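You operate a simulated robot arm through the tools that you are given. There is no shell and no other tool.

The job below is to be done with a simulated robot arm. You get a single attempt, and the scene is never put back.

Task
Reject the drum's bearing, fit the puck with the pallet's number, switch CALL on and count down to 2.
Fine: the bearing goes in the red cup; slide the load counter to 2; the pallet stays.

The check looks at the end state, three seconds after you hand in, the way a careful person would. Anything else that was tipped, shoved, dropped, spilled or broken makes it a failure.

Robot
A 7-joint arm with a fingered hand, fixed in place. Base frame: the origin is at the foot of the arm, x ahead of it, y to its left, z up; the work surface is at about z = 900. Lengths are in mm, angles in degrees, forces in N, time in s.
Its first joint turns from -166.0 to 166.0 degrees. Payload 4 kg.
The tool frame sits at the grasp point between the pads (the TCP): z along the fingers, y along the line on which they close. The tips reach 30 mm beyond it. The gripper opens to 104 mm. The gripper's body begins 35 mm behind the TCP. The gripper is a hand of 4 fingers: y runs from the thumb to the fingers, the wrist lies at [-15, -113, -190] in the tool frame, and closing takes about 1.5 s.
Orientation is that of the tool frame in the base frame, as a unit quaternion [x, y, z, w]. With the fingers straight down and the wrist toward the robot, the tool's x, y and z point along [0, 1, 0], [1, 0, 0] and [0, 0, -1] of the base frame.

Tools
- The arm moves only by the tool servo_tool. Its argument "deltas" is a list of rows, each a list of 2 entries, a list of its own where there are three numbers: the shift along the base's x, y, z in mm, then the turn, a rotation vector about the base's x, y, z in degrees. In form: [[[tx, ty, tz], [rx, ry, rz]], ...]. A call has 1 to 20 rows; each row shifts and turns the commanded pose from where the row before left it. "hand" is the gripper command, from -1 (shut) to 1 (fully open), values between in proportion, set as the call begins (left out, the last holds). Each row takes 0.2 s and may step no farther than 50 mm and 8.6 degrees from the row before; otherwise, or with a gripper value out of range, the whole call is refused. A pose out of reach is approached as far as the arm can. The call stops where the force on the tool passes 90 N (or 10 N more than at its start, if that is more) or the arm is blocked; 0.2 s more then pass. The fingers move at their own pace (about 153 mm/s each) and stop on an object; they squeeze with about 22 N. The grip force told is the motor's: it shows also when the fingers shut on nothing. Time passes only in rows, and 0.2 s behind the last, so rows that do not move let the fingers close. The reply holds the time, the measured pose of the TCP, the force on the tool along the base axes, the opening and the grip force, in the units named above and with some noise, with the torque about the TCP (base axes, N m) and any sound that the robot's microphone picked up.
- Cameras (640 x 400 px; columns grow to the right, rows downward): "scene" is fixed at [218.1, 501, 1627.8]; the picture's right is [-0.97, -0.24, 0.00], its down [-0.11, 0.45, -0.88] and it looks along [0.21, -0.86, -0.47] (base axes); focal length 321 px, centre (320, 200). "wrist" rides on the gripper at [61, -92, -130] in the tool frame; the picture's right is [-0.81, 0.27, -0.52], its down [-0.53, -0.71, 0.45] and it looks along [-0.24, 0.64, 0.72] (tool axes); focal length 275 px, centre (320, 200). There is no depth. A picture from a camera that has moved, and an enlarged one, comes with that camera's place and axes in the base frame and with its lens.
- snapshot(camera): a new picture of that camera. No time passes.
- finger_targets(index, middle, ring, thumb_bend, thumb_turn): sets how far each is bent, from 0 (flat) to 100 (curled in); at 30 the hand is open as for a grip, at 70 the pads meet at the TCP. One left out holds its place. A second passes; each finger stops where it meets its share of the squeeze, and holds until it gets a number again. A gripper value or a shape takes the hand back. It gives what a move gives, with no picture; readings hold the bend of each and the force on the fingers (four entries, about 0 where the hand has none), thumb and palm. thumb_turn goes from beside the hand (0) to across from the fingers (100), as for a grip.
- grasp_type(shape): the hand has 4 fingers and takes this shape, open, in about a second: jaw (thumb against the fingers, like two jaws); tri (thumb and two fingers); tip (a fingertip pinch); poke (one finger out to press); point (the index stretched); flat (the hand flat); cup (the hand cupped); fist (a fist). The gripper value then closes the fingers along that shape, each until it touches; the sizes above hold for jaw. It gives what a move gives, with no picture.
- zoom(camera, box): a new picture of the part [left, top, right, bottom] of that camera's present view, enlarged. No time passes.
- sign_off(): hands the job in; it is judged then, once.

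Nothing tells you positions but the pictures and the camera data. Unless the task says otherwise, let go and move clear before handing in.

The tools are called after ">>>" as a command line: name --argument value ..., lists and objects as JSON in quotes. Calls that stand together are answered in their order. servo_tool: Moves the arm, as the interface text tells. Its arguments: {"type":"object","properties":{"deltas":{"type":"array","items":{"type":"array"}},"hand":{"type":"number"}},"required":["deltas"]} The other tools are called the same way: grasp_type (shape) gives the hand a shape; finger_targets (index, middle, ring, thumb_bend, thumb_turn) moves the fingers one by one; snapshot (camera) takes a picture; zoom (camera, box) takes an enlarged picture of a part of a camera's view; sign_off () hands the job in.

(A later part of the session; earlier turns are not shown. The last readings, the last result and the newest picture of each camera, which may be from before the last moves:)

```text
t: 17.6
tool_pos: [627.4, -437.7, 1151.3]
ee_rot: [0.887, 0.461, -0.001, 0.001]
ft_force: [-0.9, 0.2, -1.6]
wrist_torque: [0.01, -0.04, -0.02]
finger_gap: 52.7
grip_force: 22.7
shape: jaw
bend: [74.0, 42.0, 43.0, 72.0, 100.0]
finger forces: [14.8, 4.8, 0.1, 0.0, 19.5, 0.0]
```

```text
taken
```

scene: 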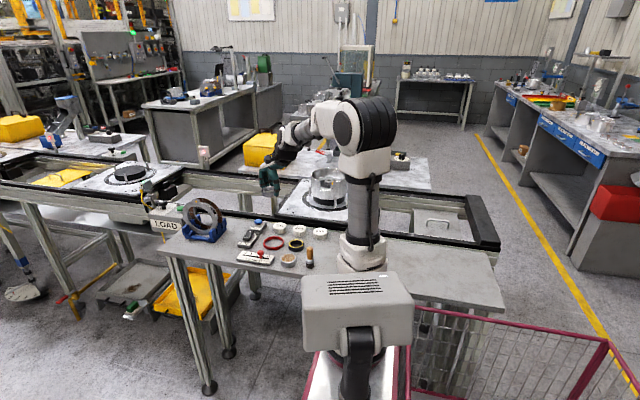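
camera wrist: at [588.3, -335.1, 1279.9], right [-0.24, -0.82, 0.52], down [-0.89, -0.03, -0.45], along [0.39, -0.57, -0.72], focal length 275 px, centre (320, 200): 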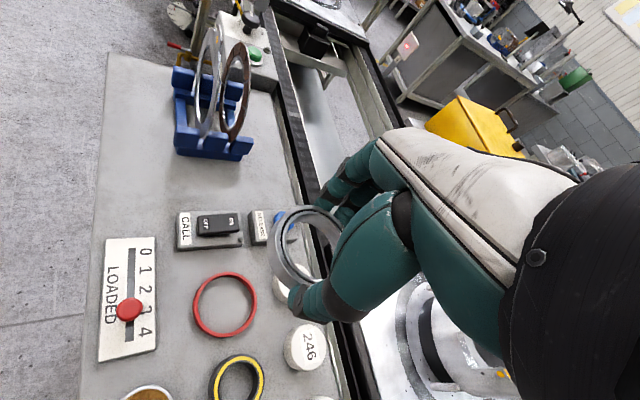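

>>> zoom --camera "wrist" --box '[170, 250, 330, 400]'

>>> zoom --camera "wrist" --box '[80, 190, 260, 370]'

>>> zoom --camera "scene" --box '[290, 130, 430, 220]'

```text
2.67 times, centred on (250, 325) of wrist
camera zoom: at [588.3, -335.1, 1279.9], right [-0.24, -0.82, 0.52], down [-0.89, -0.03, -0.45], along [0.39, -0.57, -0.72], focal length 734 px, centre (507, -133)
```

zoom: 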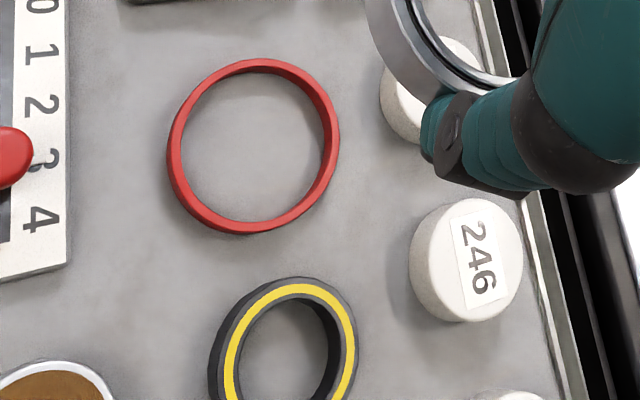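

```text
2.22 times, centred on (170, 280) of wrist
camera zoom: at [588.3, -335.1, 1279.9], right [-0.24, -0.82, 0.52], down [-0.89, -0.03, -0.45], along [0.39, -0.57, -0.72], focal length 612 px, centre (653, 22)
```

zoom: 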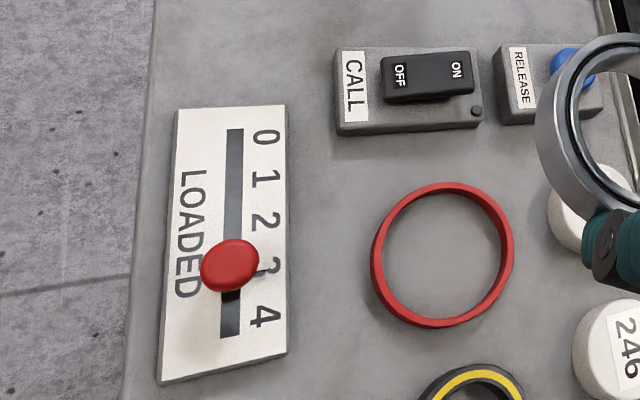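

```text
4.44 times, centred on (360, 175) of scene
camera zoom: at [218.1, 501.0, 1627.8], right [-0.97, -0.24, 0.0], down [-0.11, 0.45, -0.88], along [0.21, -0.86, -0.47], focal length 1427 px, centre (142, 311)
```

zoom: 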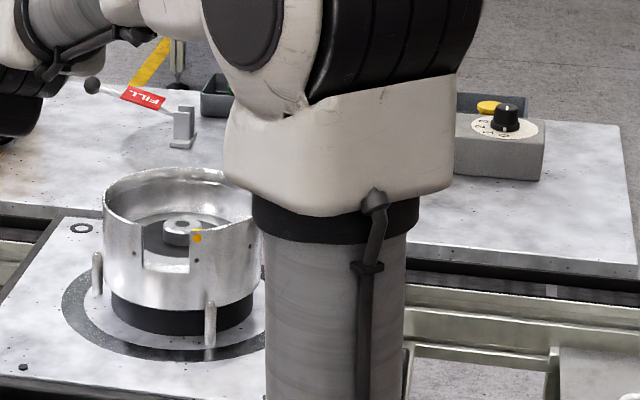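

The knob stands at 3 on the LOADED slider, and the red ring lies at roughly (634, -438). I'll lower the bearing toward it and check alignment.

>>> servo_tool --deltas '[[[1.5, 0, -32], [0, 0, 0]], [[1.5, 0, -32], [0, 0, 0]], [[1.5, 0, -32], [0, 0, 0]], [[1.5, 0, -32], [0, 0, 0]], [[0, 0, -22], [0, 0, 0]], [[0, 0, 0], [0, 0, 0]]]'

>>> snapshot --camera "wrist"

>>> zoom --camera "wrist" --box '[200, 180, 360, 340]'

>>> zoom --camera "scene" --box '[230, 190, 330, 275]'

```text
t: 19.0
tool_pos: [634.4, -438.4, 1000.2]
ee_rot: [0.887, 0.462, -0.001, 0.0]
ft_force: [0.0, 0.2, -1.9]
wrist_torque: [-0.01, -0.01, 0.02]
finger_gap: 52.8
grip_force: 21.3
shape: jaw
bend: [74.0, 42.0, 43.0, 72.0, 100.0]
finger forces: [14.9, 4.8, 0.0, 0.0, 19.5, 0.0]
```

```text
taken
camera wrist: at [594.9, -334.9, 1129.4], right [-0.24, -0.82, 0.52], down [-0.89, -0.03, -0.45], along [0.39, -0.57, -0.72], focal length 275 px, centre (320, 200)
```

wrist: 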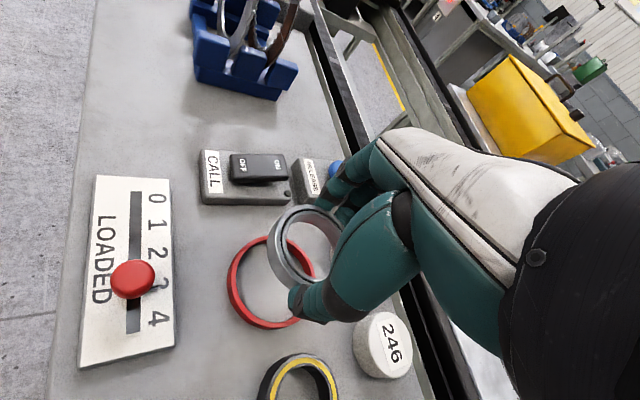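

```text
2.50 times, centred on (280, 260) of wrist
camera zoom: at [594.9, -334.9, 1129.4], right [-0.24, -0.82, 0.52], down [-0.89, -0.03, -0.45], along [0.39, -0.57, -0.72], focal length 688 px, centre (420, 50)
```

zoom: 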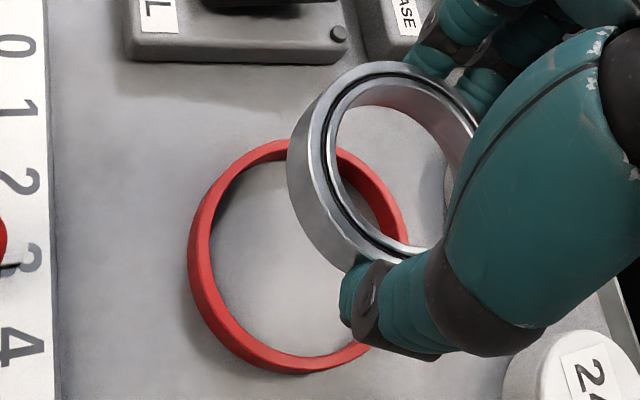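

```text
4.71 times, centred on (280, 232) of scene
camera zoom: at [218.1, 501.0, 1627.8], right [-0.97, -0.24, 0.0], down [-0.11, 0.45, -0.88], along [0.21, -0.86, -0.47], focal length 1511 px, centre (508, 47)
```

zoom: 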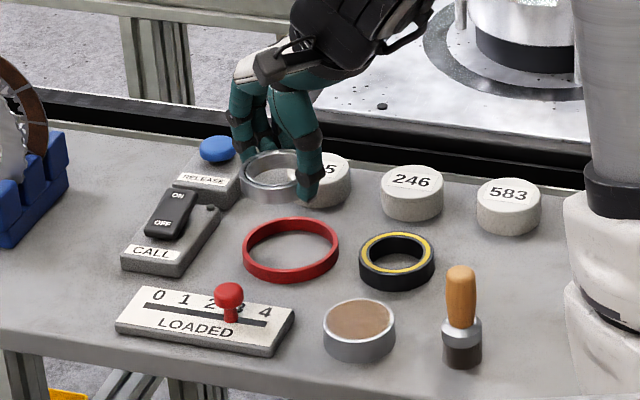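

The bearing's centre is a few millimetres off the TCP, about 5 mm too far in +x relative to the red ring. I'll correct and lower to just above the ring to verify.

>>> servo_tool --deltas '[[[-2.5, 0, -15], [0, 0, 0]], [[-2.5, 0, -15], [0, 0, 0]], [[0, 0, -10], [0, 0, 0]], [[0, 0, 0], [0, 0, 0]]]'

>>> snapshot --camera "wrist"

>>> zoom --camera "wrist" --box '[220, 180, 360, 340]'

>>> zoom --camera "scene" --box '[250, 210, 310, 260]'

```text
t: 20.0
tool_pos: [628.4, -437.8, 959.7]
ee_rot: [0.887, 0.461, -0.001, -0.001]
ft_force: [0.0, 0.2, -0.9]
wrist_torque: [0.0, -0.01, -0.01]
finger_gap: 52.4
grip_force: 22.1
shape: jaw
bend: [74.0, 42.0, 43.0, 72.0, 100.0]
finger forces: [14.9, 4.7, 0.0, 0.0, 19.4, 0.1]
```

```text
taken
camera wrist: at [589.5, -335.1, 1088.9], right [-0.24, -0.82, 0.52], down [-0.89, -0.03, -0.45], along [0.39, -0.57, -0.73], focal length 275 px, centre (320, 200)
```

wrist: 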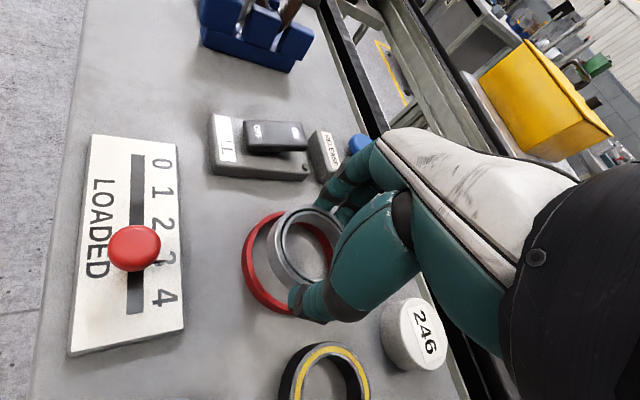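

```text
2.50 times, centred on (290, 260) of wrist
camera zoom: at [589.5, -335.1, 1088.9], right [-0.24, -0.82, 0.52], down [-0.89, -0.03, -0.45], along [0.39, -0.57, -0.73], focal length 688 px, centre (395, 50)
```

zoom: 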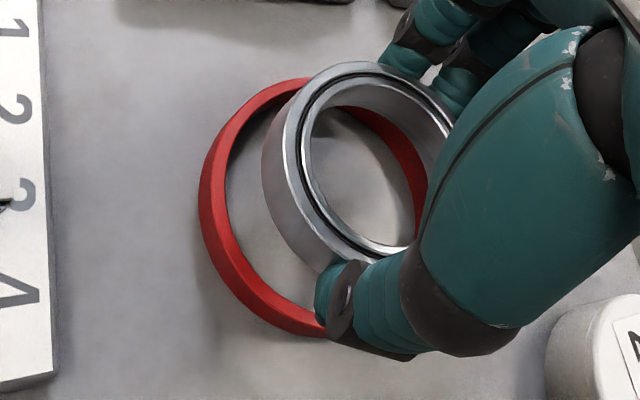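

```text
8.00 times, centred on (280, 235) of scene
camera zoom: at [218.1, 501.0, 1627.8], right [-0.97, -0.24, 0.0], down [-0.11, 0.45, -0.88], along [0.21, -0.86, -0.47], focal length 2569 px, centre (640, -80)
```

zoom: 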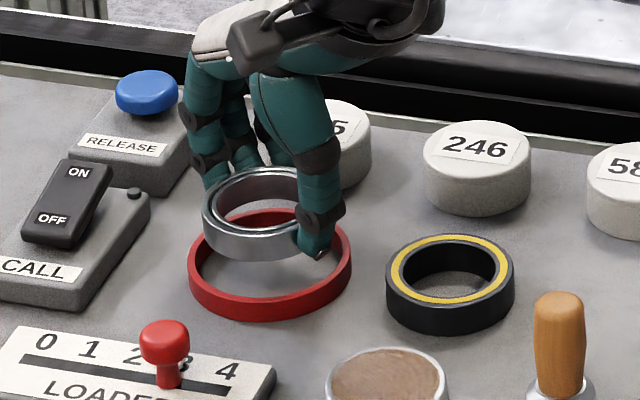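

The bearing hangs level, nearly concentric with the red ring (rim at about z = 912). I'll lower it to just above the rim and re-check.

>>> servo_tool --deltas '[[[-0.5, 0.7, -7], [0, 0, 0]], [[-0.5, 0.8, -5], [0, 0, 0]], [[0, 0, 0], [0, 0, 0]]]'

>>> zoom --camera "wrist" --box '[220, 180, 360, 340]'

>>> zoom --camera "scene" --box '[255, 215, 300, 255]'

```text
t: 20.8
tool_pos: [628.0, -436.4, 948.6]
ee_rot: [0.887, 0.462, 0.0, 0.001]
ft_force: [0.3, -0.3, -1.6]
wrist_torque: [0.01, 0.0, -0.02]
finger_gap: 52.4
grip_force: 21.7
shape: jaw
bend: [74.0, 42.0, 43.0, 72.0, 100.0]
finger forces: [14.9, 4.8, 0.0, 0.1, 19.5, 0.0]
```

```text
2.50 times, centred on (290, 260) of wrist
camera zoom: at [588.5, -333.8, 1077.4], right [-0.24, -0.82, 0.52], down [-0.89, -0.03, -0.45], along [0.39, -0.57, -0.72], focal length 688 px, centre (395, 50)
```

zoom: 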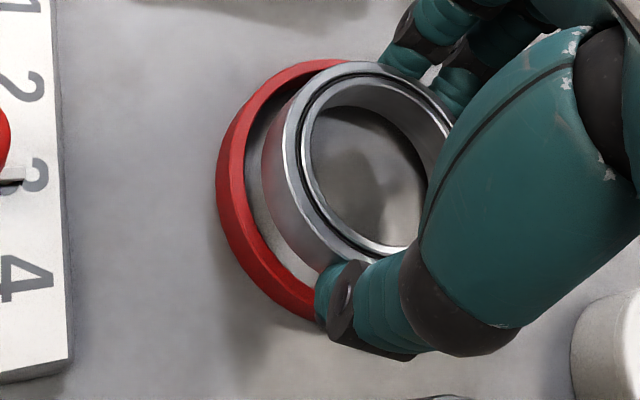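

```text
10.00 times, centred on (278, 235) of scene
camera zoom: at [218.1, 501.0, 1627.8], right [-0.97, -0.24, 0.0], down [-0.11, 0.45, -0.88], along [0.21, -0.86, -0.47], focal length 3211 px, centre (745, -150)
```

zoom: 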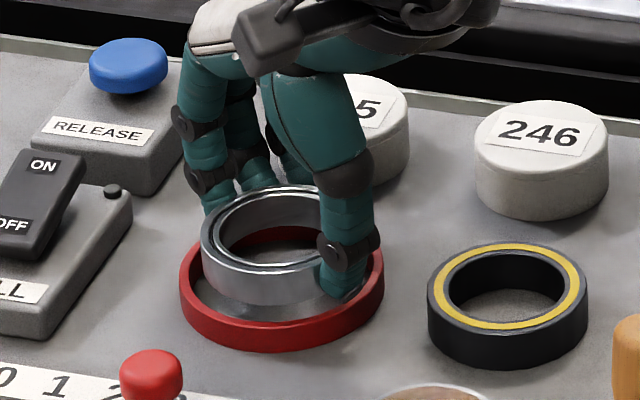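

Alignment looks concentric from both cameras. I'll lower the last few millimetres in 1 mm steps, checking for contact.

>>> servo_tool --deltas '[[[0, -0.5, -2], [0, 0, 0]], [[0, -0.5, -1], [0, 0, 0]], [[0, 0, 0], [0, 0, 0]]]'

>>> servo_tool --deltas '[[[0, 0, -1.5], [0, 0, 0]], [[0, 0, 0], [0, 0, 0]]]'

>>> zoom --camera "scene" --box '[255, 215, 300, 255]'

>>> zoom --camera "wrist" --box '[220, 180, 360, 340]'

```text
t: 21.6
tool_pos: [627.9, -437.1, 945.7]
ee_rot: [0.887, 0.462, -0.001, -0.001]
ft_force: [0.5, -0.3, -1.1]
wrist_torque: [0.0, 0.01, 0.02]
finger_gap: 52.5
grip_force: 21.8
shape: jaw
bend: [74.0, 42.0, 43.0, 72.0, 100.0]
finger forces: [14.9, 4.8, 0.0, 0.0, 19.5, 0.0]
```

```text
t: 22.2
tool_pos: [627.4, -437.3, 944.3]
ee_rot: [0.887, 0.461, 0.0, 0.0]
ft_force: [0.1, -0.2, -1.3]
wrist_torque: [-0.03, -0.01, 0.0]
finger_gap: 52.3
grip_force: 22.0
shape: jaw
bend: [74.0, 42.0, 43.0, 72.0, 100.0]
finger forces: [14.9, 4.8, 0.1, 0.0, 19.3, 0.0]
```

```text
10.00 times, centred on (278, 235) of scene
camera zoom: at [218.1, 501.0, 1627.8], right [-0.97, -0.24, 0.0], down [-0.11, 0.45, -0.88], along [0.21, -0.86, -0.47], focal length 3211 px, centre (745, -150)
```

zoom: 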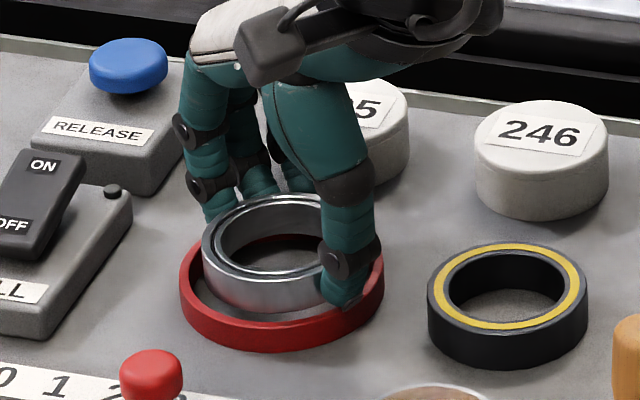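

```text
2.50 times, centred on (290, 260) of wrist
camera zoom: at [588.6, -334.9, 1073.0], right [-0.24, -0.82, 0.52], down [-0.89, -0.03, -0.46], along [0.39, -0.57, -0.72], focal length 688 px, centre (395, 50)
```

zoom: 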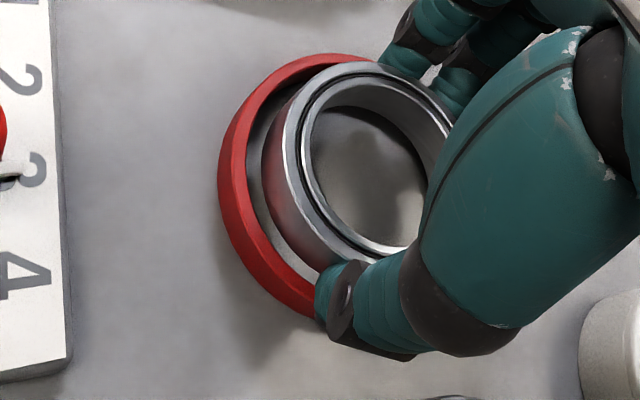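

No contact yet. I'll ease down another couple of millimetres.

>>> servo_tool --deltas '[[[0, 0, -1.5], [0, 0, 0]], [[0, 0, 0], [0, 0, 0]]]'

>>> servo_tool --deltas '[[[0, 0, -1.5], [0, 0, 0]], [[0, 0, 0], [0, 0, 0]]]'

>>> zoom --camera "scene" --box '[255, 215, 300, 255]'

```text
t: 22.8
tool_pos: [627.0, -437.7, 942.1]
ee_rot: [0.887, 0.462, 0.0, 0.0]
ft_force: [1.3, 0.9, 0.3]
wrist_torque: [-0.02, -0.05, -0.01]
finger_gap: 52.7
grip_force: 21.2
shape: jaw
bend: [74.0, 42.0, 43.0, 72.0, 100.0]
finger forces: [16.7, 4.9, 0.0, 0.0, 19.3, 0.1]
```

```text
t: 23.4
tool_pos: [629.1, -437.2, 942.0]
ee_rot: [0.887, 0.462, 0.001, 0.001]
ft_force: [-1.2, 1.1, 16.7]
wrist_torque: [-0.19, -0.62, 0.04]
finger_gap: 52.2
grip_force: 22.1
shape: jaw
bend: [74.0, 42.0, 43.0, 72.0, 100.0]
finger forces: [31.1, 5.3, 0.0, 0.1, 19.4, 0.0]
```

```text
10.00 times, centred on (278, 235) of scene
camera zoom: at [218.1, 501.0, 1627.8], right [-0.97, -0.24, 0.0], down [-0.11, 0.45, -0.88], along [0.21, -0.86, -0.47], focal length 3211 px, centre (745, -150)
```

zoom: 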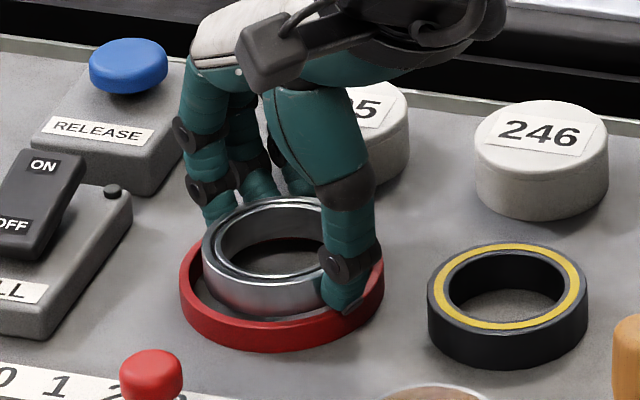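

The index tip just touched the rim (about z = 912). I'll back off 2 mm and release the bearing so that it drops into the ring.

>>> servo_tool --deltas '[[[0, 0, 2.5], [0, 0, 0]], [[0, 0, 0], [0, 0, 0]]]'

>>> servo_tool --deltas '[[[0, 0, 0], [0, 0, 0]], [[0, 0, 0], [0, 0, 0]], [[0, 0, 0], [0, 0, 0]], [[0, 0, 0], [0, 0, 0]]]' --hand 0.5

>>> zoom --camera "scene" --box '[255, 215, 300, 255]'

>>> zoom --camera "wrist" --box '[220, 180, 360, 340]'

```text
t: 24.0
tool_pos: [627.9, -438.1, 943.7]
ee_rot: [0.887, 0.462, 0.0, 0.0]
ft_force: [0.5, 0.1, -0.8]
wrist_torque: [-0.05, 0.01, -0.02]
finger_gap: 52.2
grip_force: 22.1
shape: jaw
bend: [74.0, 42.0, 43.0, 72.0, 100.0]
finger forces: [14.2, 5.0, 0.0, 0.0, 19.4, 0.0]
```

```text
t: 25.0
tool_pos: [626.9, -437.0, 943.7]
ee_rot: [0.887, 0.462, 0.0, 0.001]
ft_force: [-0.8, 1.0, -0.1]
wrist_torque: [-0.02, 0.06, 0.0]
finger_gap: 77.8
grip_force: 0.1
shape: jaw
bend: [27.0, 36.0, 33.0, 54.0, 99.0]
finger forces: [0.0, 0.0, 0.0, 0.0, 0.1, 0.0]
```

```text
10.00 times, centred on (278, 235) of scene
camera zoom: at [218.1, 501.0, 1627.8], right [-0.97, -0.24, 0.0], down [-0.11, 0.45, -0.88], along [0.21, -0.86, -0.47], focal length 3211 px, centre (745, -150)
```

zoom: 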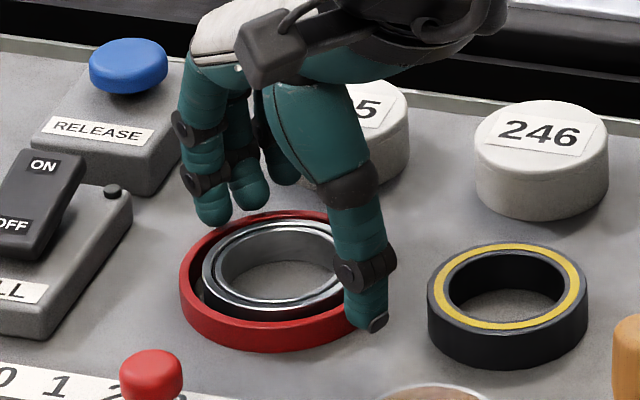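

```text
2.50 times, centred on (290, 260) of wrist
camera zoom: at [588.3, -334.7, 1072.4], right [-0.24, -0.82, 0.52], down [-0.89, -0.03, -0.45], along [0.39, -0.57, -0.72], focal length 688 px, centre (395, 50)
```

zoom: 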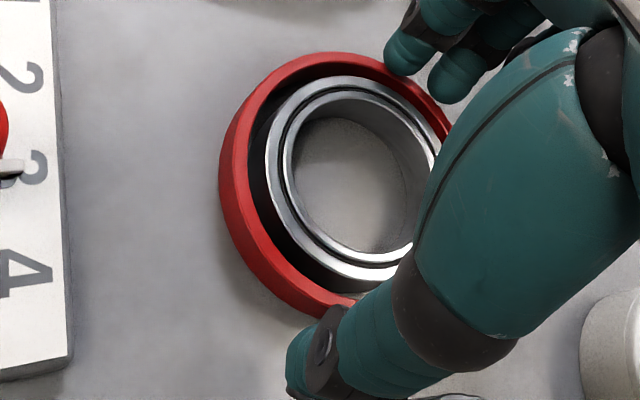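

The bearing dropped flat inside the red ring. I'll lift straight up and turn the hand toward puck 246.

>>> servo_tool --deltas '[[[0, 0, 15], [0, 0, 0]], [[0, 0, 30], [0, 0, 0]], [[0, 0, 40], [0, 0, 0]], [[0, 0, 45], [0, 0, 0]], [[-5, -10, 10], [0, 0, -7.2]], [[-11, -15, 0], [0, 0, -7.2]], [[-11, -15, 0], [0, 0, -7.2]], [[-11, -15, 0], [0, 0, -7.2]], [[-11, -15, 0], [0, 0, -7.2]], [[-11, -15, 0], [0, 0, -7.2]], [[-11, -14, 0], [0, 0, -6.8]], [[0, 0, 0], [0, 0, 0]]]'

>>> snapshot --camera "wrist"

>>> snapshot --camera "scene"

>>> zoom --camera "scene" --box '[230, 210, 330, 275]'

```text
t: 27.6
tool_pos: [558.1, -537.7, 1084.6]
ee_rot: [0.999, 0.042, -0.001, 0.0]
ft_force: [0.0, -0.2, -0.2]
wrist_torque: [0.01, 0.01, 0.0]
finger_gap: 78.0
grip_force: 0.0
shape: jaw
bend: [27.0, 36.0, 33.0, 54.0, 99.0]
finger forces: [0.0, 0.1, 0.0, 0.0, 0.1, 0.0]
```

```text
taken
camera wrist: at [611.0, -440.9, 1212.4], right [-0.78, -0.34, 0.52], down [-0.59, 0.67, -0.45], along [-0.19, -0.66, -0.72], focal length 275 px, centre (320, 200)
```

wrist: 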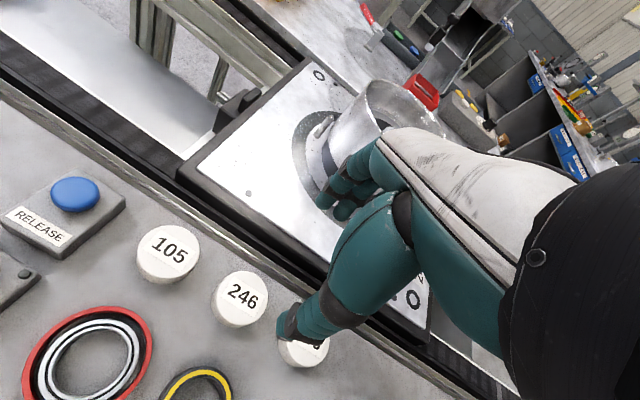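

```text
taken
```

scene: 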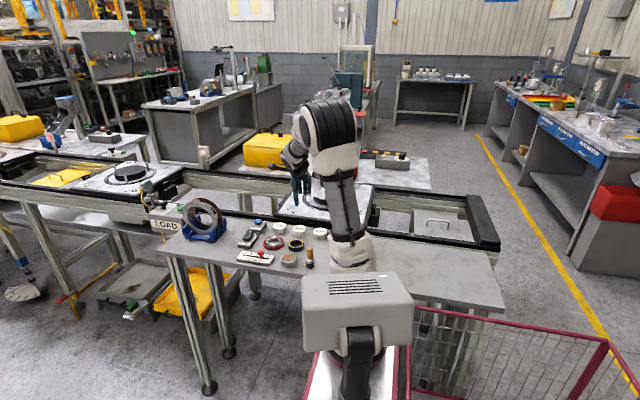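

```text
6.15 times, centred on (280, 242) of scene
camera zoom: at [218.1, 501.0, 1627.8], right [-0.97, -0.24, 0.0], down [-0.11, 0.45, -0.88], along [0.21, -0.86, -0.47], focal length 1976 px, centre (566, -62)
```

zoom: 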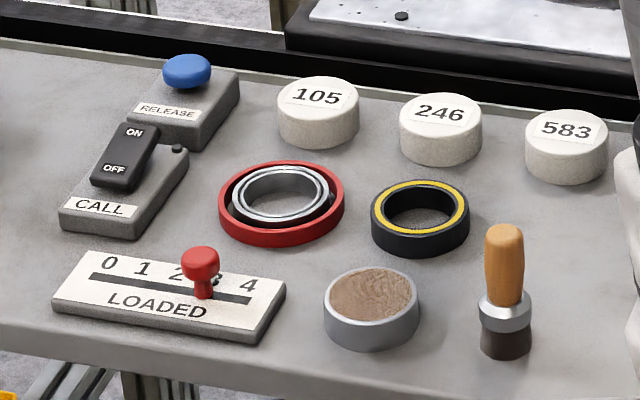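

The bearing sits inside the red ring as wanted. Now I'll measure puck 246 precisely under the hand.

>>> zoom --camera "wrist" --box '[180, 230, 320, 380]'

>>> zoom --camera "scene" --box '[285, 220, 325, 245]'

```text
2.67 times, centred on (250, 305) of wrist
camera zoom: at [611.0, -440.9, 1212.4], right [-0.78, -0.34, 0.52], down [-0.59, 0.67, -0.45], along [-0.19, -0.66, -0.72], focal length 734 px, centre (507, -80)
```

zoom: 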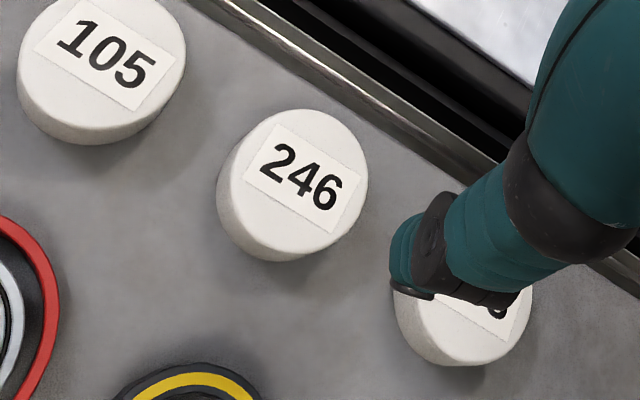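

```text
16.00 times, centred on (305, 232) of scene
camera zoom: at [218.1, 501.0, 1627.8], right [-0.97, -0.24, 0.0], down [-0.11, 0.45, -0.88], along [0.21, -0.86, -0.47], focal length 5138 px, centre (560, -320)
```

zoom: 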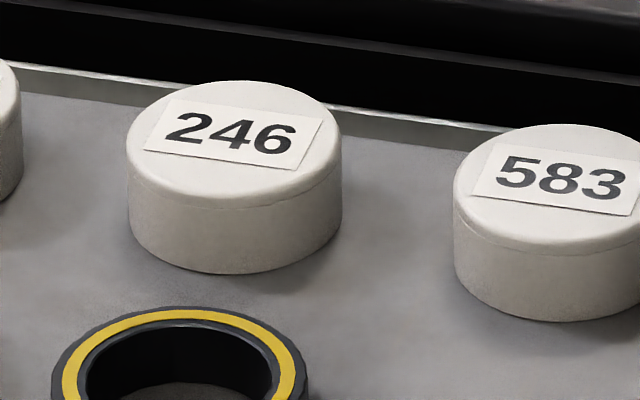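

Puck 246 is centred near (560, -534), about 54 mm wide and 20 mm high. I'll lower around it with the fingers open to ~78 mm.

>>> servo_tool --deltas '[[[2, 3, -30], [0, 0, 0]], [[0, 0, -40], [0, 0, 0]], [[0, 0, -40], [0, 0, 0]], [[0, 0, -15], [0, 0, 0]], [[0, 0, 0], [0, 0, 0]]]'

>>> snapshot --camera "wrist"

>>> zoom --camera "scene" --box '[270, 190, 340, 260]'

```text
t: 28.8
tool_pos: [560.3, -533.9, 958.4]
ee_rot: [0.999, 0.043, -0.001, -0.001]
ft_force: [-0.3, -0.2, -0.2]
wrist_torque: [0.0, 0.01, -0.01]
finger_gap: 77.8
grip_force: 0.1
shape: jaw
bend: [27.0, 36.0, 33.0, 54.0, 99.0]
finger forces: [0.1, 0.0, 0.1, 0.1, 0.0, 0.0]
```

```text
taken
camera wrist: at [612.5, -437.2, 1086.3], right [-0.78, -0.34, 0.52], down [-0.59, 0.67, -0.45], along [-0.19, -0.66, -0.72], focal length 275 px, centre (320, 200)
```

wrist: 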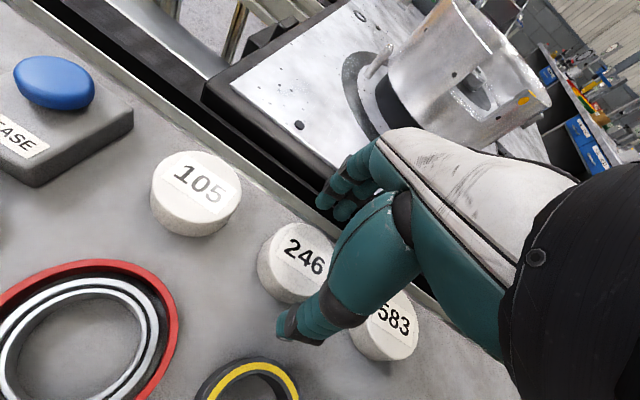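

```text
5.71 times, centred on (305, 225) of scene
camera zoom: at [218.1, 501.0, 1627.8], right [-0.97, -0.24, 0.0], down [-0.11, 0.45, -0.88], along [0.21, -0.86, -0.47], focal length 1835 px, centre (406, 57)
```

zoom: 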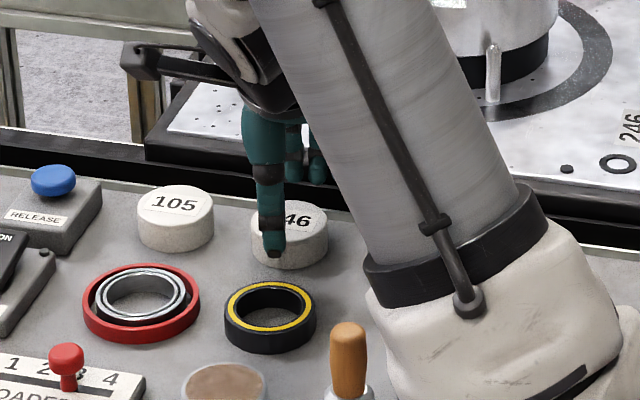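

The puck is centred between thumb and fingers. I'll go down to grip height.

>>> servo_tool --deltas '[[[0, 0, -10], [0, 0, 0]], [[0, 0, -8], [0, 0, 0]], [[0, 0, -5], [0, 0, 0]], [[0, 0, 0], [0, 0, 0]]]'

>>> zoom --camera "wrist" --box '[220, 150, 420, 370]'

>>> zoom --camera "scene" --box '[280, 210, 330, 250]'

```text
t: 29.8
tool_pos: [559.2, -532.9, 936.2]
ee_rot: [0.999, 0.044, 0.0, 0.0]
ft_force: [1.0, 0.2, 0.5]
wrist_torque: [0.05, -0.02, 0.02]
finger_gap: 77.7
grip_force: 0.1
shape: jaw
bend: [27.0, 36.0, 33.0, 54.0, 99.0]
finger forces: [0.0, 0.0, 0.1, 0.0, 0.0, 0.0]
```

```text
1.82 times, centred on (320, 260) of wrist
camera zoom: at [612.5, -437.0, 1063.9], right [-0.78, -0.34, 0.52], down [-0.59, 0.66, -0.45], along [-0.19, -0.66, -0.72], focal length 500 px, centre (320, 91)
```

zoom: 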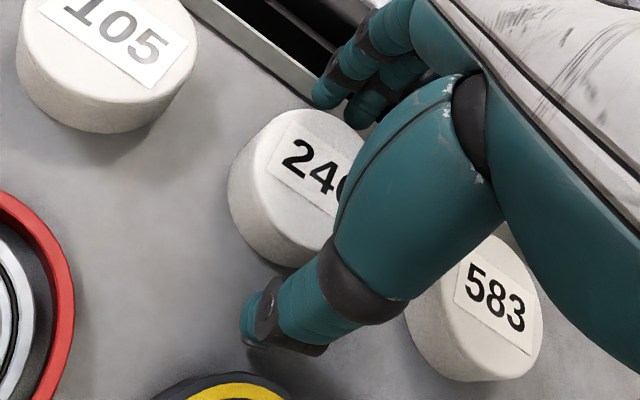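

```text
10.00 times, centred on (305, 230) of scene
camera zoom: at [218.1, 501.0, 1627.8], right [-0.97, -0.24, 0.0], down [-0.11, 0.45, -0.88], along [0.21, -0.86, -0.47], focal length 3211 px, centre (470, -100)
```

zoom: 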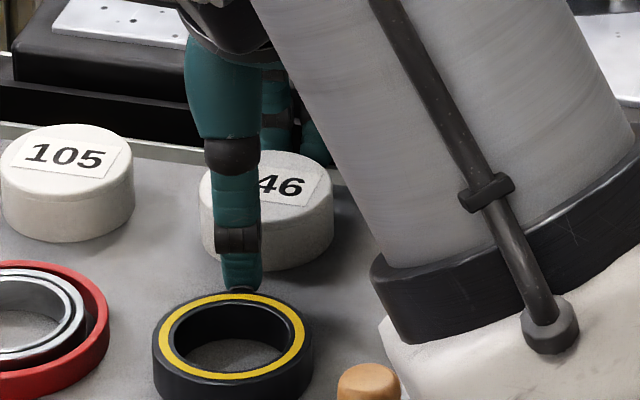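

The puck sits right at the tool centre. Closing the hand on it now.

>>> servo_tool --deltas '[[[0, 0, 0], [0, 0, 0]], [[0, 0, 0], [0, 0, 0]], [[0, 0, 0], [0, 0, 0]], [[0, 0, 0], [0, 0, 0]], [[0, 0, 0], [0, 0, 0]], [[0, 0, 0], [0, 0, 0]], [[0, 0, 0], [0, 0, 0]]]' --hand -1

>>> zoom --camera "wrist" --box '[220, 150, 420, 370]'

>>> zoom --camera "scene" --box '[280, 210, 330, 250]'

```text
t: 31.4
tool_pos: [559.2, -532.4, 934.8]
ee_rot: [0.999, 0.044, 0.0, -0.001]
ft_force: [0.5, -0.7, -0.2]
wrist_torque: [-0.02, 0.01, -0.01]
finger_gap: 46.9
grip_force: 21.9
shape: jaw
bend: [74.0, 47.0, 49.0, 72.0, 100.0]
finger forces: [12.0, 6.8, 0.0, 0.0, 19.1, 0.1]
```

```text
1.82 times, centred on (320, 260) of wrist
camera zoom: at [612.5, -437.0, 1063.9], right [-0.78, -0.34, 0.52], down [-0.59, 0.66, -0.45], along [-0.19, -0.66, -0.72], focal length 500 px, centre (320, 91)
```

zoom: 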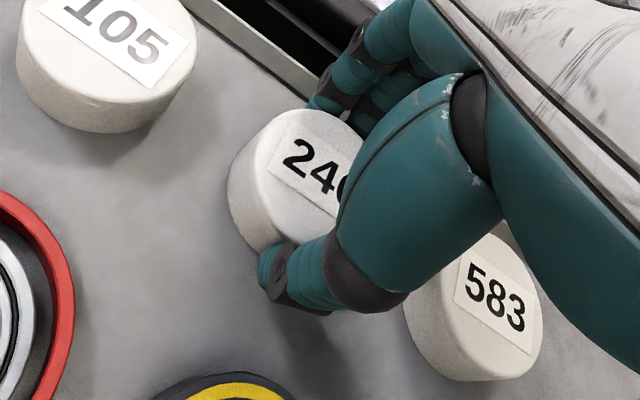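

```text
10.00 times, centred on (305, 230) of scene
camera zoom: at [218.1, 501.0, 1627.8], right [-0.97, -0.24, 0.0], down [-0.11, 0.45, -0.88], along [0.21, -0.86, -0.47], focal length 3211 px, centre (470, -100)
```

zoom: 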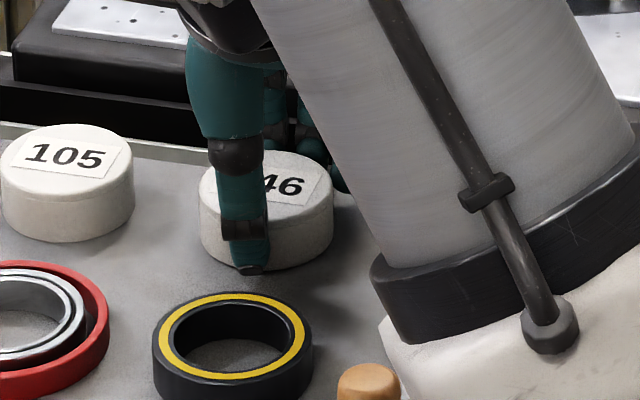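

The puck is gripped. I'll lift a little and check that it comes along, level.

>>> servo_tool --deltas '[[[0, 0, 5], [0, 0, 0]], [[0, 0, 10], [0, 0, 0]], [[0, 0, 20], [0, 0, 0]], [[0, 0, 30], [0, 0, 0]], [[0, 0, 0], [0, 0, 0]]]'

>>> snapshot --camera "wrist"

>>> zoom --camera "scene" --box '[270, 190, 340, 250]'

```text
t: 32.6
tool_pos: [559.2, -533.8, 1000.4]
ee_rot: [0.999, 0.043, 0.0, 0.0]
ft_force: [0.6, -0.1, -1.2]
wrist_torque: [-0.01, -0.04, -0.03]
finger_gap: 46.9
grip_force: 22.0
shape: jaw
bend: [74.0, 47.0, 49.0, 72.0, 100.0]
finger forces: [12.2, 6.9, 0.1, 0.0, 19.0, 0.0]
```

```text
taken
camera wrist: at [612.5, -438.1, 1129.6], right [-0.78, -0.34, 0.52], down [-0.59, 0.66, -0.45], along [-0.19, -0.66, -0.72], focal length 275 px, centre (320, 200)
```

wrist: 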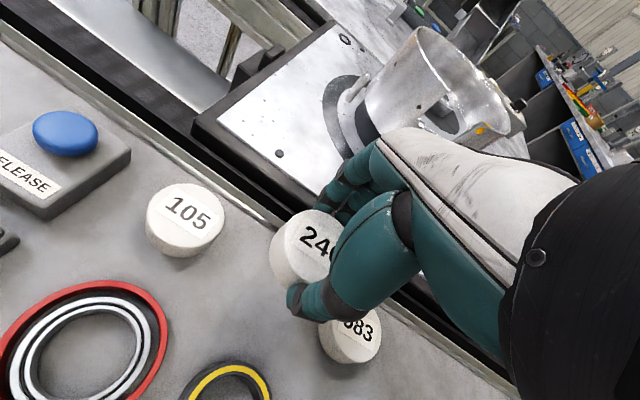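

```text
6.67 times, centred on (305, 220) of scene
camera zoom: at [218.1, 501.0, 1627.8], right [-0.97, -0.24, 0.0], down [-0.11, 0.45, -0.88], along [0.21, -0.86, -0.47], focal length 2141 px, centre (420, 67)
```

zoom: 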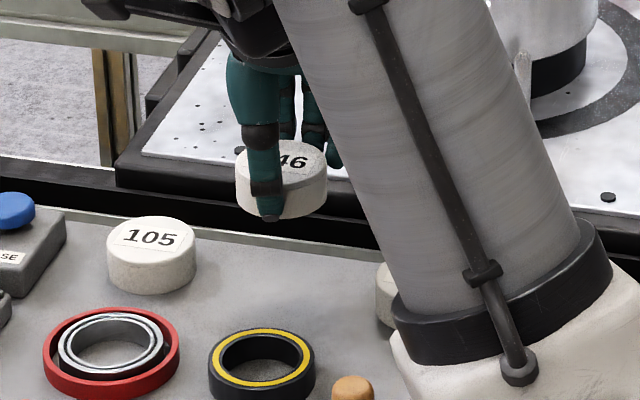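

Puck 246 is held level. I'll rise, carry it over the drum at a safe height and turn back to the orientation used before.

>>> servo_tool --deltas '[[[0, 0, 45], [0, 0, 0]], [[0, 0, 45], [0, 0, 0]], [[0, 0, 45], [0, 0, 0]], [[0, 0, 15], [0, 0, 0]], [[-7.5, -35, 0], [0, 0, 3.4]], [[-7.5, -35, 0], [0, 0, 3.4]], [[-7.5, -35, 0], [0, 0, 3.4]], [[-7.5, -35, 0], [0, 0, 3.4]], [[-7.5, -35, 0], [0, 0, 3.4]], [[-7.5, -35, 0], [0, 0, 3.4]], [[-7.5, -35, 0], [0, 0, 3.4]], [[-7.5, -34, 0], [0, 0, 3.2]], [[0, 0, 0], [0, 0, 0]]]'

>>> snapshot --camera "wrist"

>>> snapshot --camera "scene"

```text
t: 35.4
tool_pos: [498.0, -813.7, 1152.1]
ee_rot: [0.961, 0.276, 0.0, 0.0]
ft_force: [0.2, 1.1, -0.4]
wrist_torque: [0.01, 0.03, 0.01]
finger_gap: 46.6
grip_force: 22.2
shape: jaw
bend: [74.0, 47.0, 49.0, 72.0, 100.0]
finger forces: [12.2, 6.8, 0.0, 0.0, 19.1, 0.0]
```

```text
taken
camera wrist: at [502.4, -702.9, 1280.2], right [-0.54, -0.66, 0.52], down [-0.83, 0.32, -0.45], along [0.13, -0.68, -0.73], focal length 275 px, centre (320, 200)
```

wrist: 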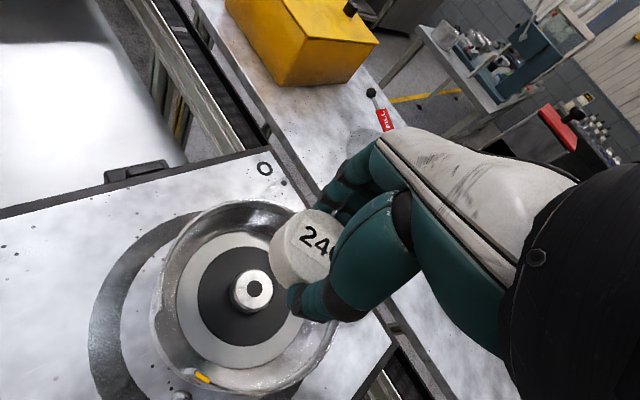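

```text
taken
```

scene: 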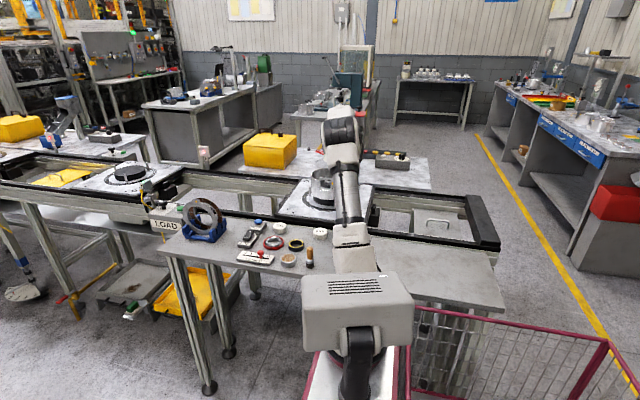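

>>> zoom --camera "wrist" --box '[190, 190, 350, 350]'

>>> zoom --camera "wrist" --box '[220, 255, 280, 325]'

>>> zoom --camera "scene" --box '[300, 130, 360, 210]'

```text
2.50 times, centred on (270, 270) of wrist
camera zoom: at [502.4, -702.9, 1280.2], right [-0.54, -0.66, 0.52], down [-0.83, 0.32, -0.45], along [0.13, -0.68, -0.73], focal length 688 px, centre (445, 25)
```

zoom: 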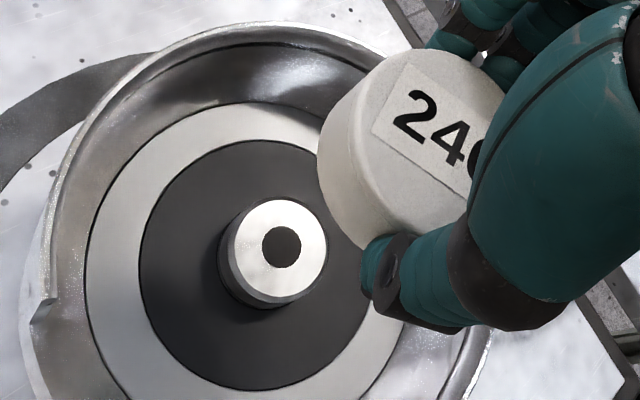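

```text
5.71 times, centred on (250, 290) of wrist
camera zoom: at [502.4, -702.9, 1280.2], right [-0.54, -0.66, 0.52], down [-0.83, 0.32, -0.45], along [0.13, -0.68, -0.73], focal length 1573 px, centre (720, -314)
```

zoom: 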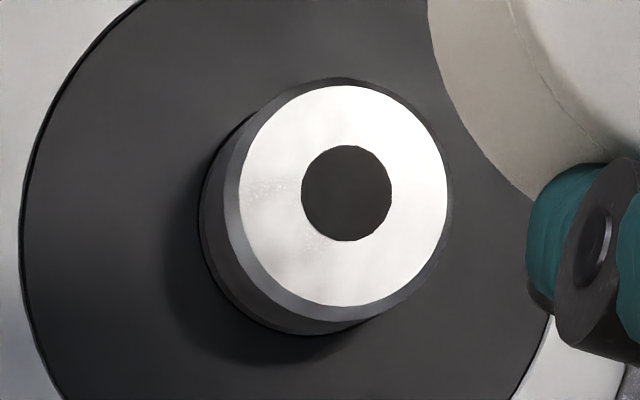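

```text
5.00 times, centred on (330, 170) of scene
camera zoom: at [218.1, 501.0, 1627.8], right [-0.97, -0.24, 0.0], down [-0.11, 0.45, -0.88], along [0.21, -0.86, -0.47], focal length 1606 px, centre (270, 350)
```

zoom: 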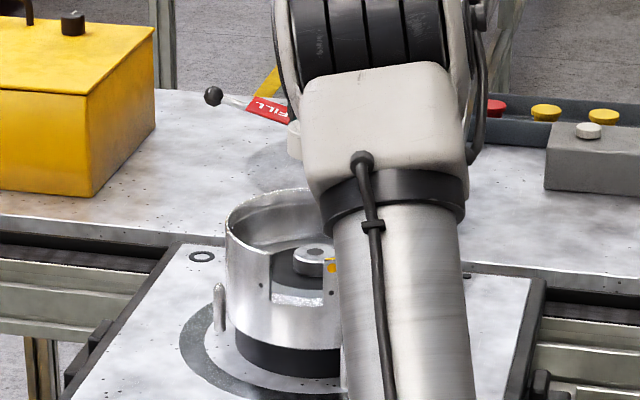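

The post has a chamfered top, so the puck should go over it. I'll measure the puck's position in the hand more exactly before lowering.

>>> zoom --camera "wrist" --box '[262, 200, 342, 300]'

>>> zoom --camera "scene" --box '[315, 175, 345, 195]'

```text
4.00 times, centred on (302, 250) of wrist
camera zoom: at [502.4, -702.9, 1280.2], right [-0.54, -0.66, 0.52], down [-0.83, 0.32, -0.45], along [0.13, -0.68, -0.73], focal length 1101 px, centre (392, 0)
```

zoom: 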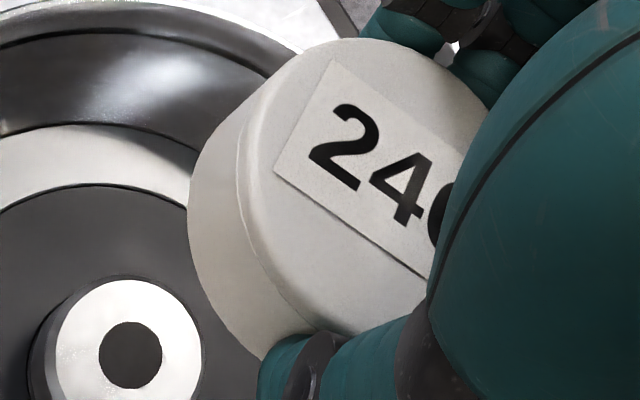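

```text
16.00 times, centred on (330, 185) of scene
camera zoom: at [218.1, 501.0, 1627.8], right [-0.97, -0.24, 0.0], down [-0.11, 0.45, -0.88], along [0.21, -0.86, -0.47], focal length 5138 px, centre (160, 440)
```

zoom: 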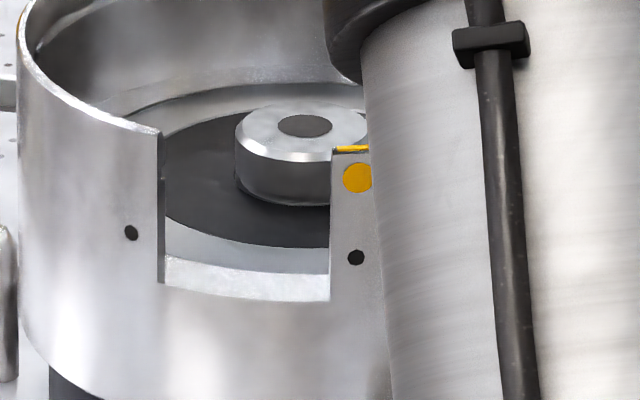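

The post is about 3 mm off the puck's centre in tool x. I'll correct, then lower into the drum to about 10 mm above the post.

>>> servo_tool --deltas '[[[1.5, 2.5, -20], [0, 0, 0]], [[0, 0, -25], [0, 0, 0]], [[0, 0, -20], [0, 0, 0]], [[0, 0, -17], [0, 0, 0]], [[0, 0, 0], [0, 0, 0]]]'

>>> snapshot --camera "wrist"

>>> zoom --camera "scene" --box '[310, 165, 350, 200]'

>>> zoom --camera "wrist" --box '[240, 190, 360, 340]'

```text
t: 36.6
tool_pos: [500.7, -809.4, 1068.4]
ee_rot: [0.962, 0.274, 0.001, 0.0]
ft_force: [0.3, -0.4, -0.5]
wrist_torque: [-0.02, 0.01, 0.0]
finger_gap: 46.6
grip_force: 22.0
shape: jaw
bend: [74.0, 47.0, 49.0, 72.0, 100.0]
finger forces: [12.2, 6.9, 0.1, 0.0, 19.1, 0.1]
```

```text
taken
camera wrist: at [504.6, -700.0, 1197.5], right [-0.54, -0.66, 0.52], down [-0.83, 0.32, -0.45], along [0.13, -0.68, -0.72], focal length 275 px, centre (320, 200)
```

wrist: 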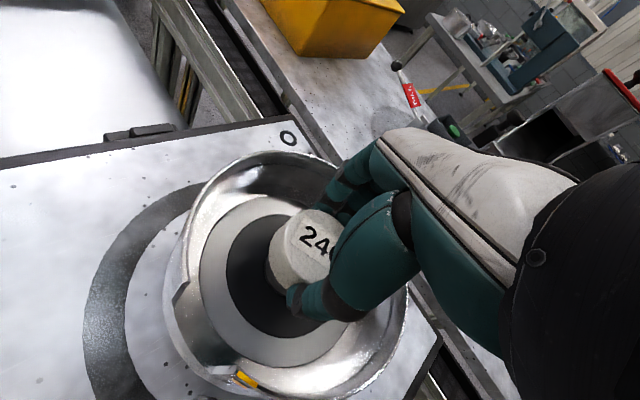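

```text
11.43 times, centred on (330, 182) of scene
camera zoom: at [218.1, 501.0, 1627.8], right [-0.97, -0.24, 0.0], down [-0.11, 0.45, -0.88], along [0.21, -0.86, -0.47], focal length 3670 px, centre (206, 400)
```

zoom: 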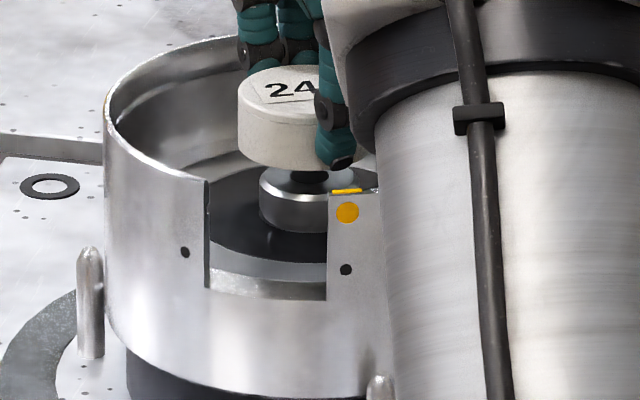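

```text
2.67 times, centred on (300, 265) of wrist
camera zoom: at [504.6, -700.0, 1197.5], right [-0.54, -0.66, 0.52], down [-0.83, 0.32, -0.45], along [0.13, -0.68, -0.72], focal length 734 px, centre (373, 27)
```

zoom: 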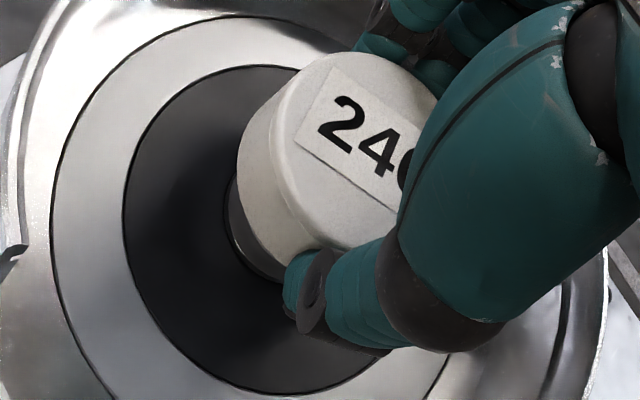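

Seen through the drum's window, the puck hovers straight over the post, within about 1 mm. I'll lower slowly and watch for contact.

>>> servo_tool --deltas '[[[-0.7, 0, -5], [0, 0, 0]], [[0, 0, -3], [0, 0, 0]], [[0, 0, 0], [0, 0, 0]]]'

>>> servo_tool --deltas '[[[0, 0, -2], [0, 0, 0]], [[0, 0, -1], [0, 0, 0]], [[0, 0, 0], [0, 0, 0]]]'

>>> servo_tool --deltas '[[[0, 0, -1.5], [0, 0, 0]], [[0, 0, 0], [0, 0, 0]]]'

>>> zoom --camera "scene" --box '[310, 165, 350, 200]'

```text
t: 37.4
tool_pos: [499.4, -810.9, 1060.5]
ee_rot: [0.961, 0.275, 0.0, 0.0]
ft_force: [0.1, -0.1, 0.9]
wrist_torque: [-0.02, -0.03, -0.02]
finger_gap: 46.9
grip_force: 22.2
shape: jaw
bend: [74.0, 47.0, 49.0, 72.0, 100.0]
finger forces: [12.2, 6.8, 0.1, 0.1, 19.1, 0.0]
```

```text
t: 38.2
tool_pos: [500.0, -809.7, 1057.0]
ee_rot: [0.961, 0.275, 0.0, 0.0]
ft_force: [-0.2, 1.0, -0.7]
wrist_torque: [0.02, -0.02, -0.01]
finger_gap: 46.8
grip_force: 22.6
shape: jaw
bend: [74.0, 47.0, 49.0, 72.0, 100.0]
finger forces: [12.4, 6.9, 0.0, 0.0, 18.9, 0.0]
```

```text
t: 38.8
tool_pos: [499.8, -808.9, 1056.3]
ee_rot: [0.961, 0.275, 0.0, 0.0]
ft_force: [-0.5, 0.8, -0.8]
wrist_torque: [-0.01, 0.0, -0.01]
finger_gap: 46.9
grip_force: 22.2
shape: jaw
bend: [74.0, 47.0, 49.0, 72.0, 100.0]
finger forces: [12.3, 6.9, 0.0, 0.1, 19.0, 0.1]
```

```text
11.43 times, centred on (330, 182) of scene
camera zoom: at [218.1, 501.0, 1627.8], right [-0.97, -0.24, 0.0], down [-0.11, 0.45, -0.88], along [0.21, -0.86, -0.47], focal length 3670 px, centre (206, 400)
```

zoom: 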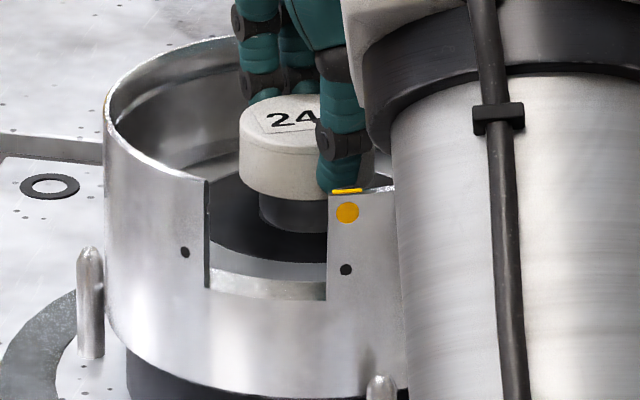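

Still no contact and the puck looks centred on the post. Continuing down step by step.

>>> servo_tool --deltas '[[[0, 0, -1.5], [0, 0, 0]], [[0, 0, 0], [0, 0, 0]]]'

>>> servo_tool --deltas '[[[0, 0, -1.5], [0, 0, 0]], [[0, 0, 0], [0, 0, 0]]]'

>>> zoom --camera "scene" --box '[310, 165, 350, 200]'

```text
t: 39.4
tool_pos: [500.8, -810.1, 1054.2]
ee_rot: [0.962, 0.275, 0.0, 0.0]
ft_force: [-0.4, -0.9, -0.5]
wrist_torque: [0.02, -0.02, 0.01]
finger_gap: 46.8
grip_force: 22.1
shape: jaw
bend: [74.0, 47.0, 49.0, 72.0, 100.0]
finger forces: [12.3, 6.9, 0.0, 0.0, 19.0, 0.0]
```

```text
t: 40.0
tool_pos: [500.3, -809.6, 1053.1]
ee_rot: [0.962, 0.274, 0.001, 0.0]
ft_force: [-0.4, 0.0, -0.2]
wrist_torque: [0.03, -0.01, -0.01]
finger_gap: 46.7
grip_force: 21.8
shape: jaw
bend: [74.0, 47.0, 49.0, 72.0, 100.0]
finger forces: [12.3, 6.9, 0.1, 0.0, 19.0, 0.1]
```

```text
11.43 times, centred on (330, 182) of scene
camera zoom: at [218.1, 501.0, 1627.8], right [-0.97, -0.24, 0.0], down [-0.11, 0.45, -0.88], along [0.21, -0.86, -0.47], focal length 3670 px, centre (206, 400)
```

zoom: 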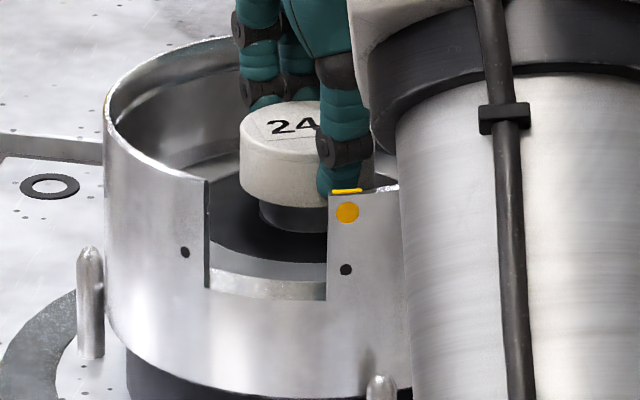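

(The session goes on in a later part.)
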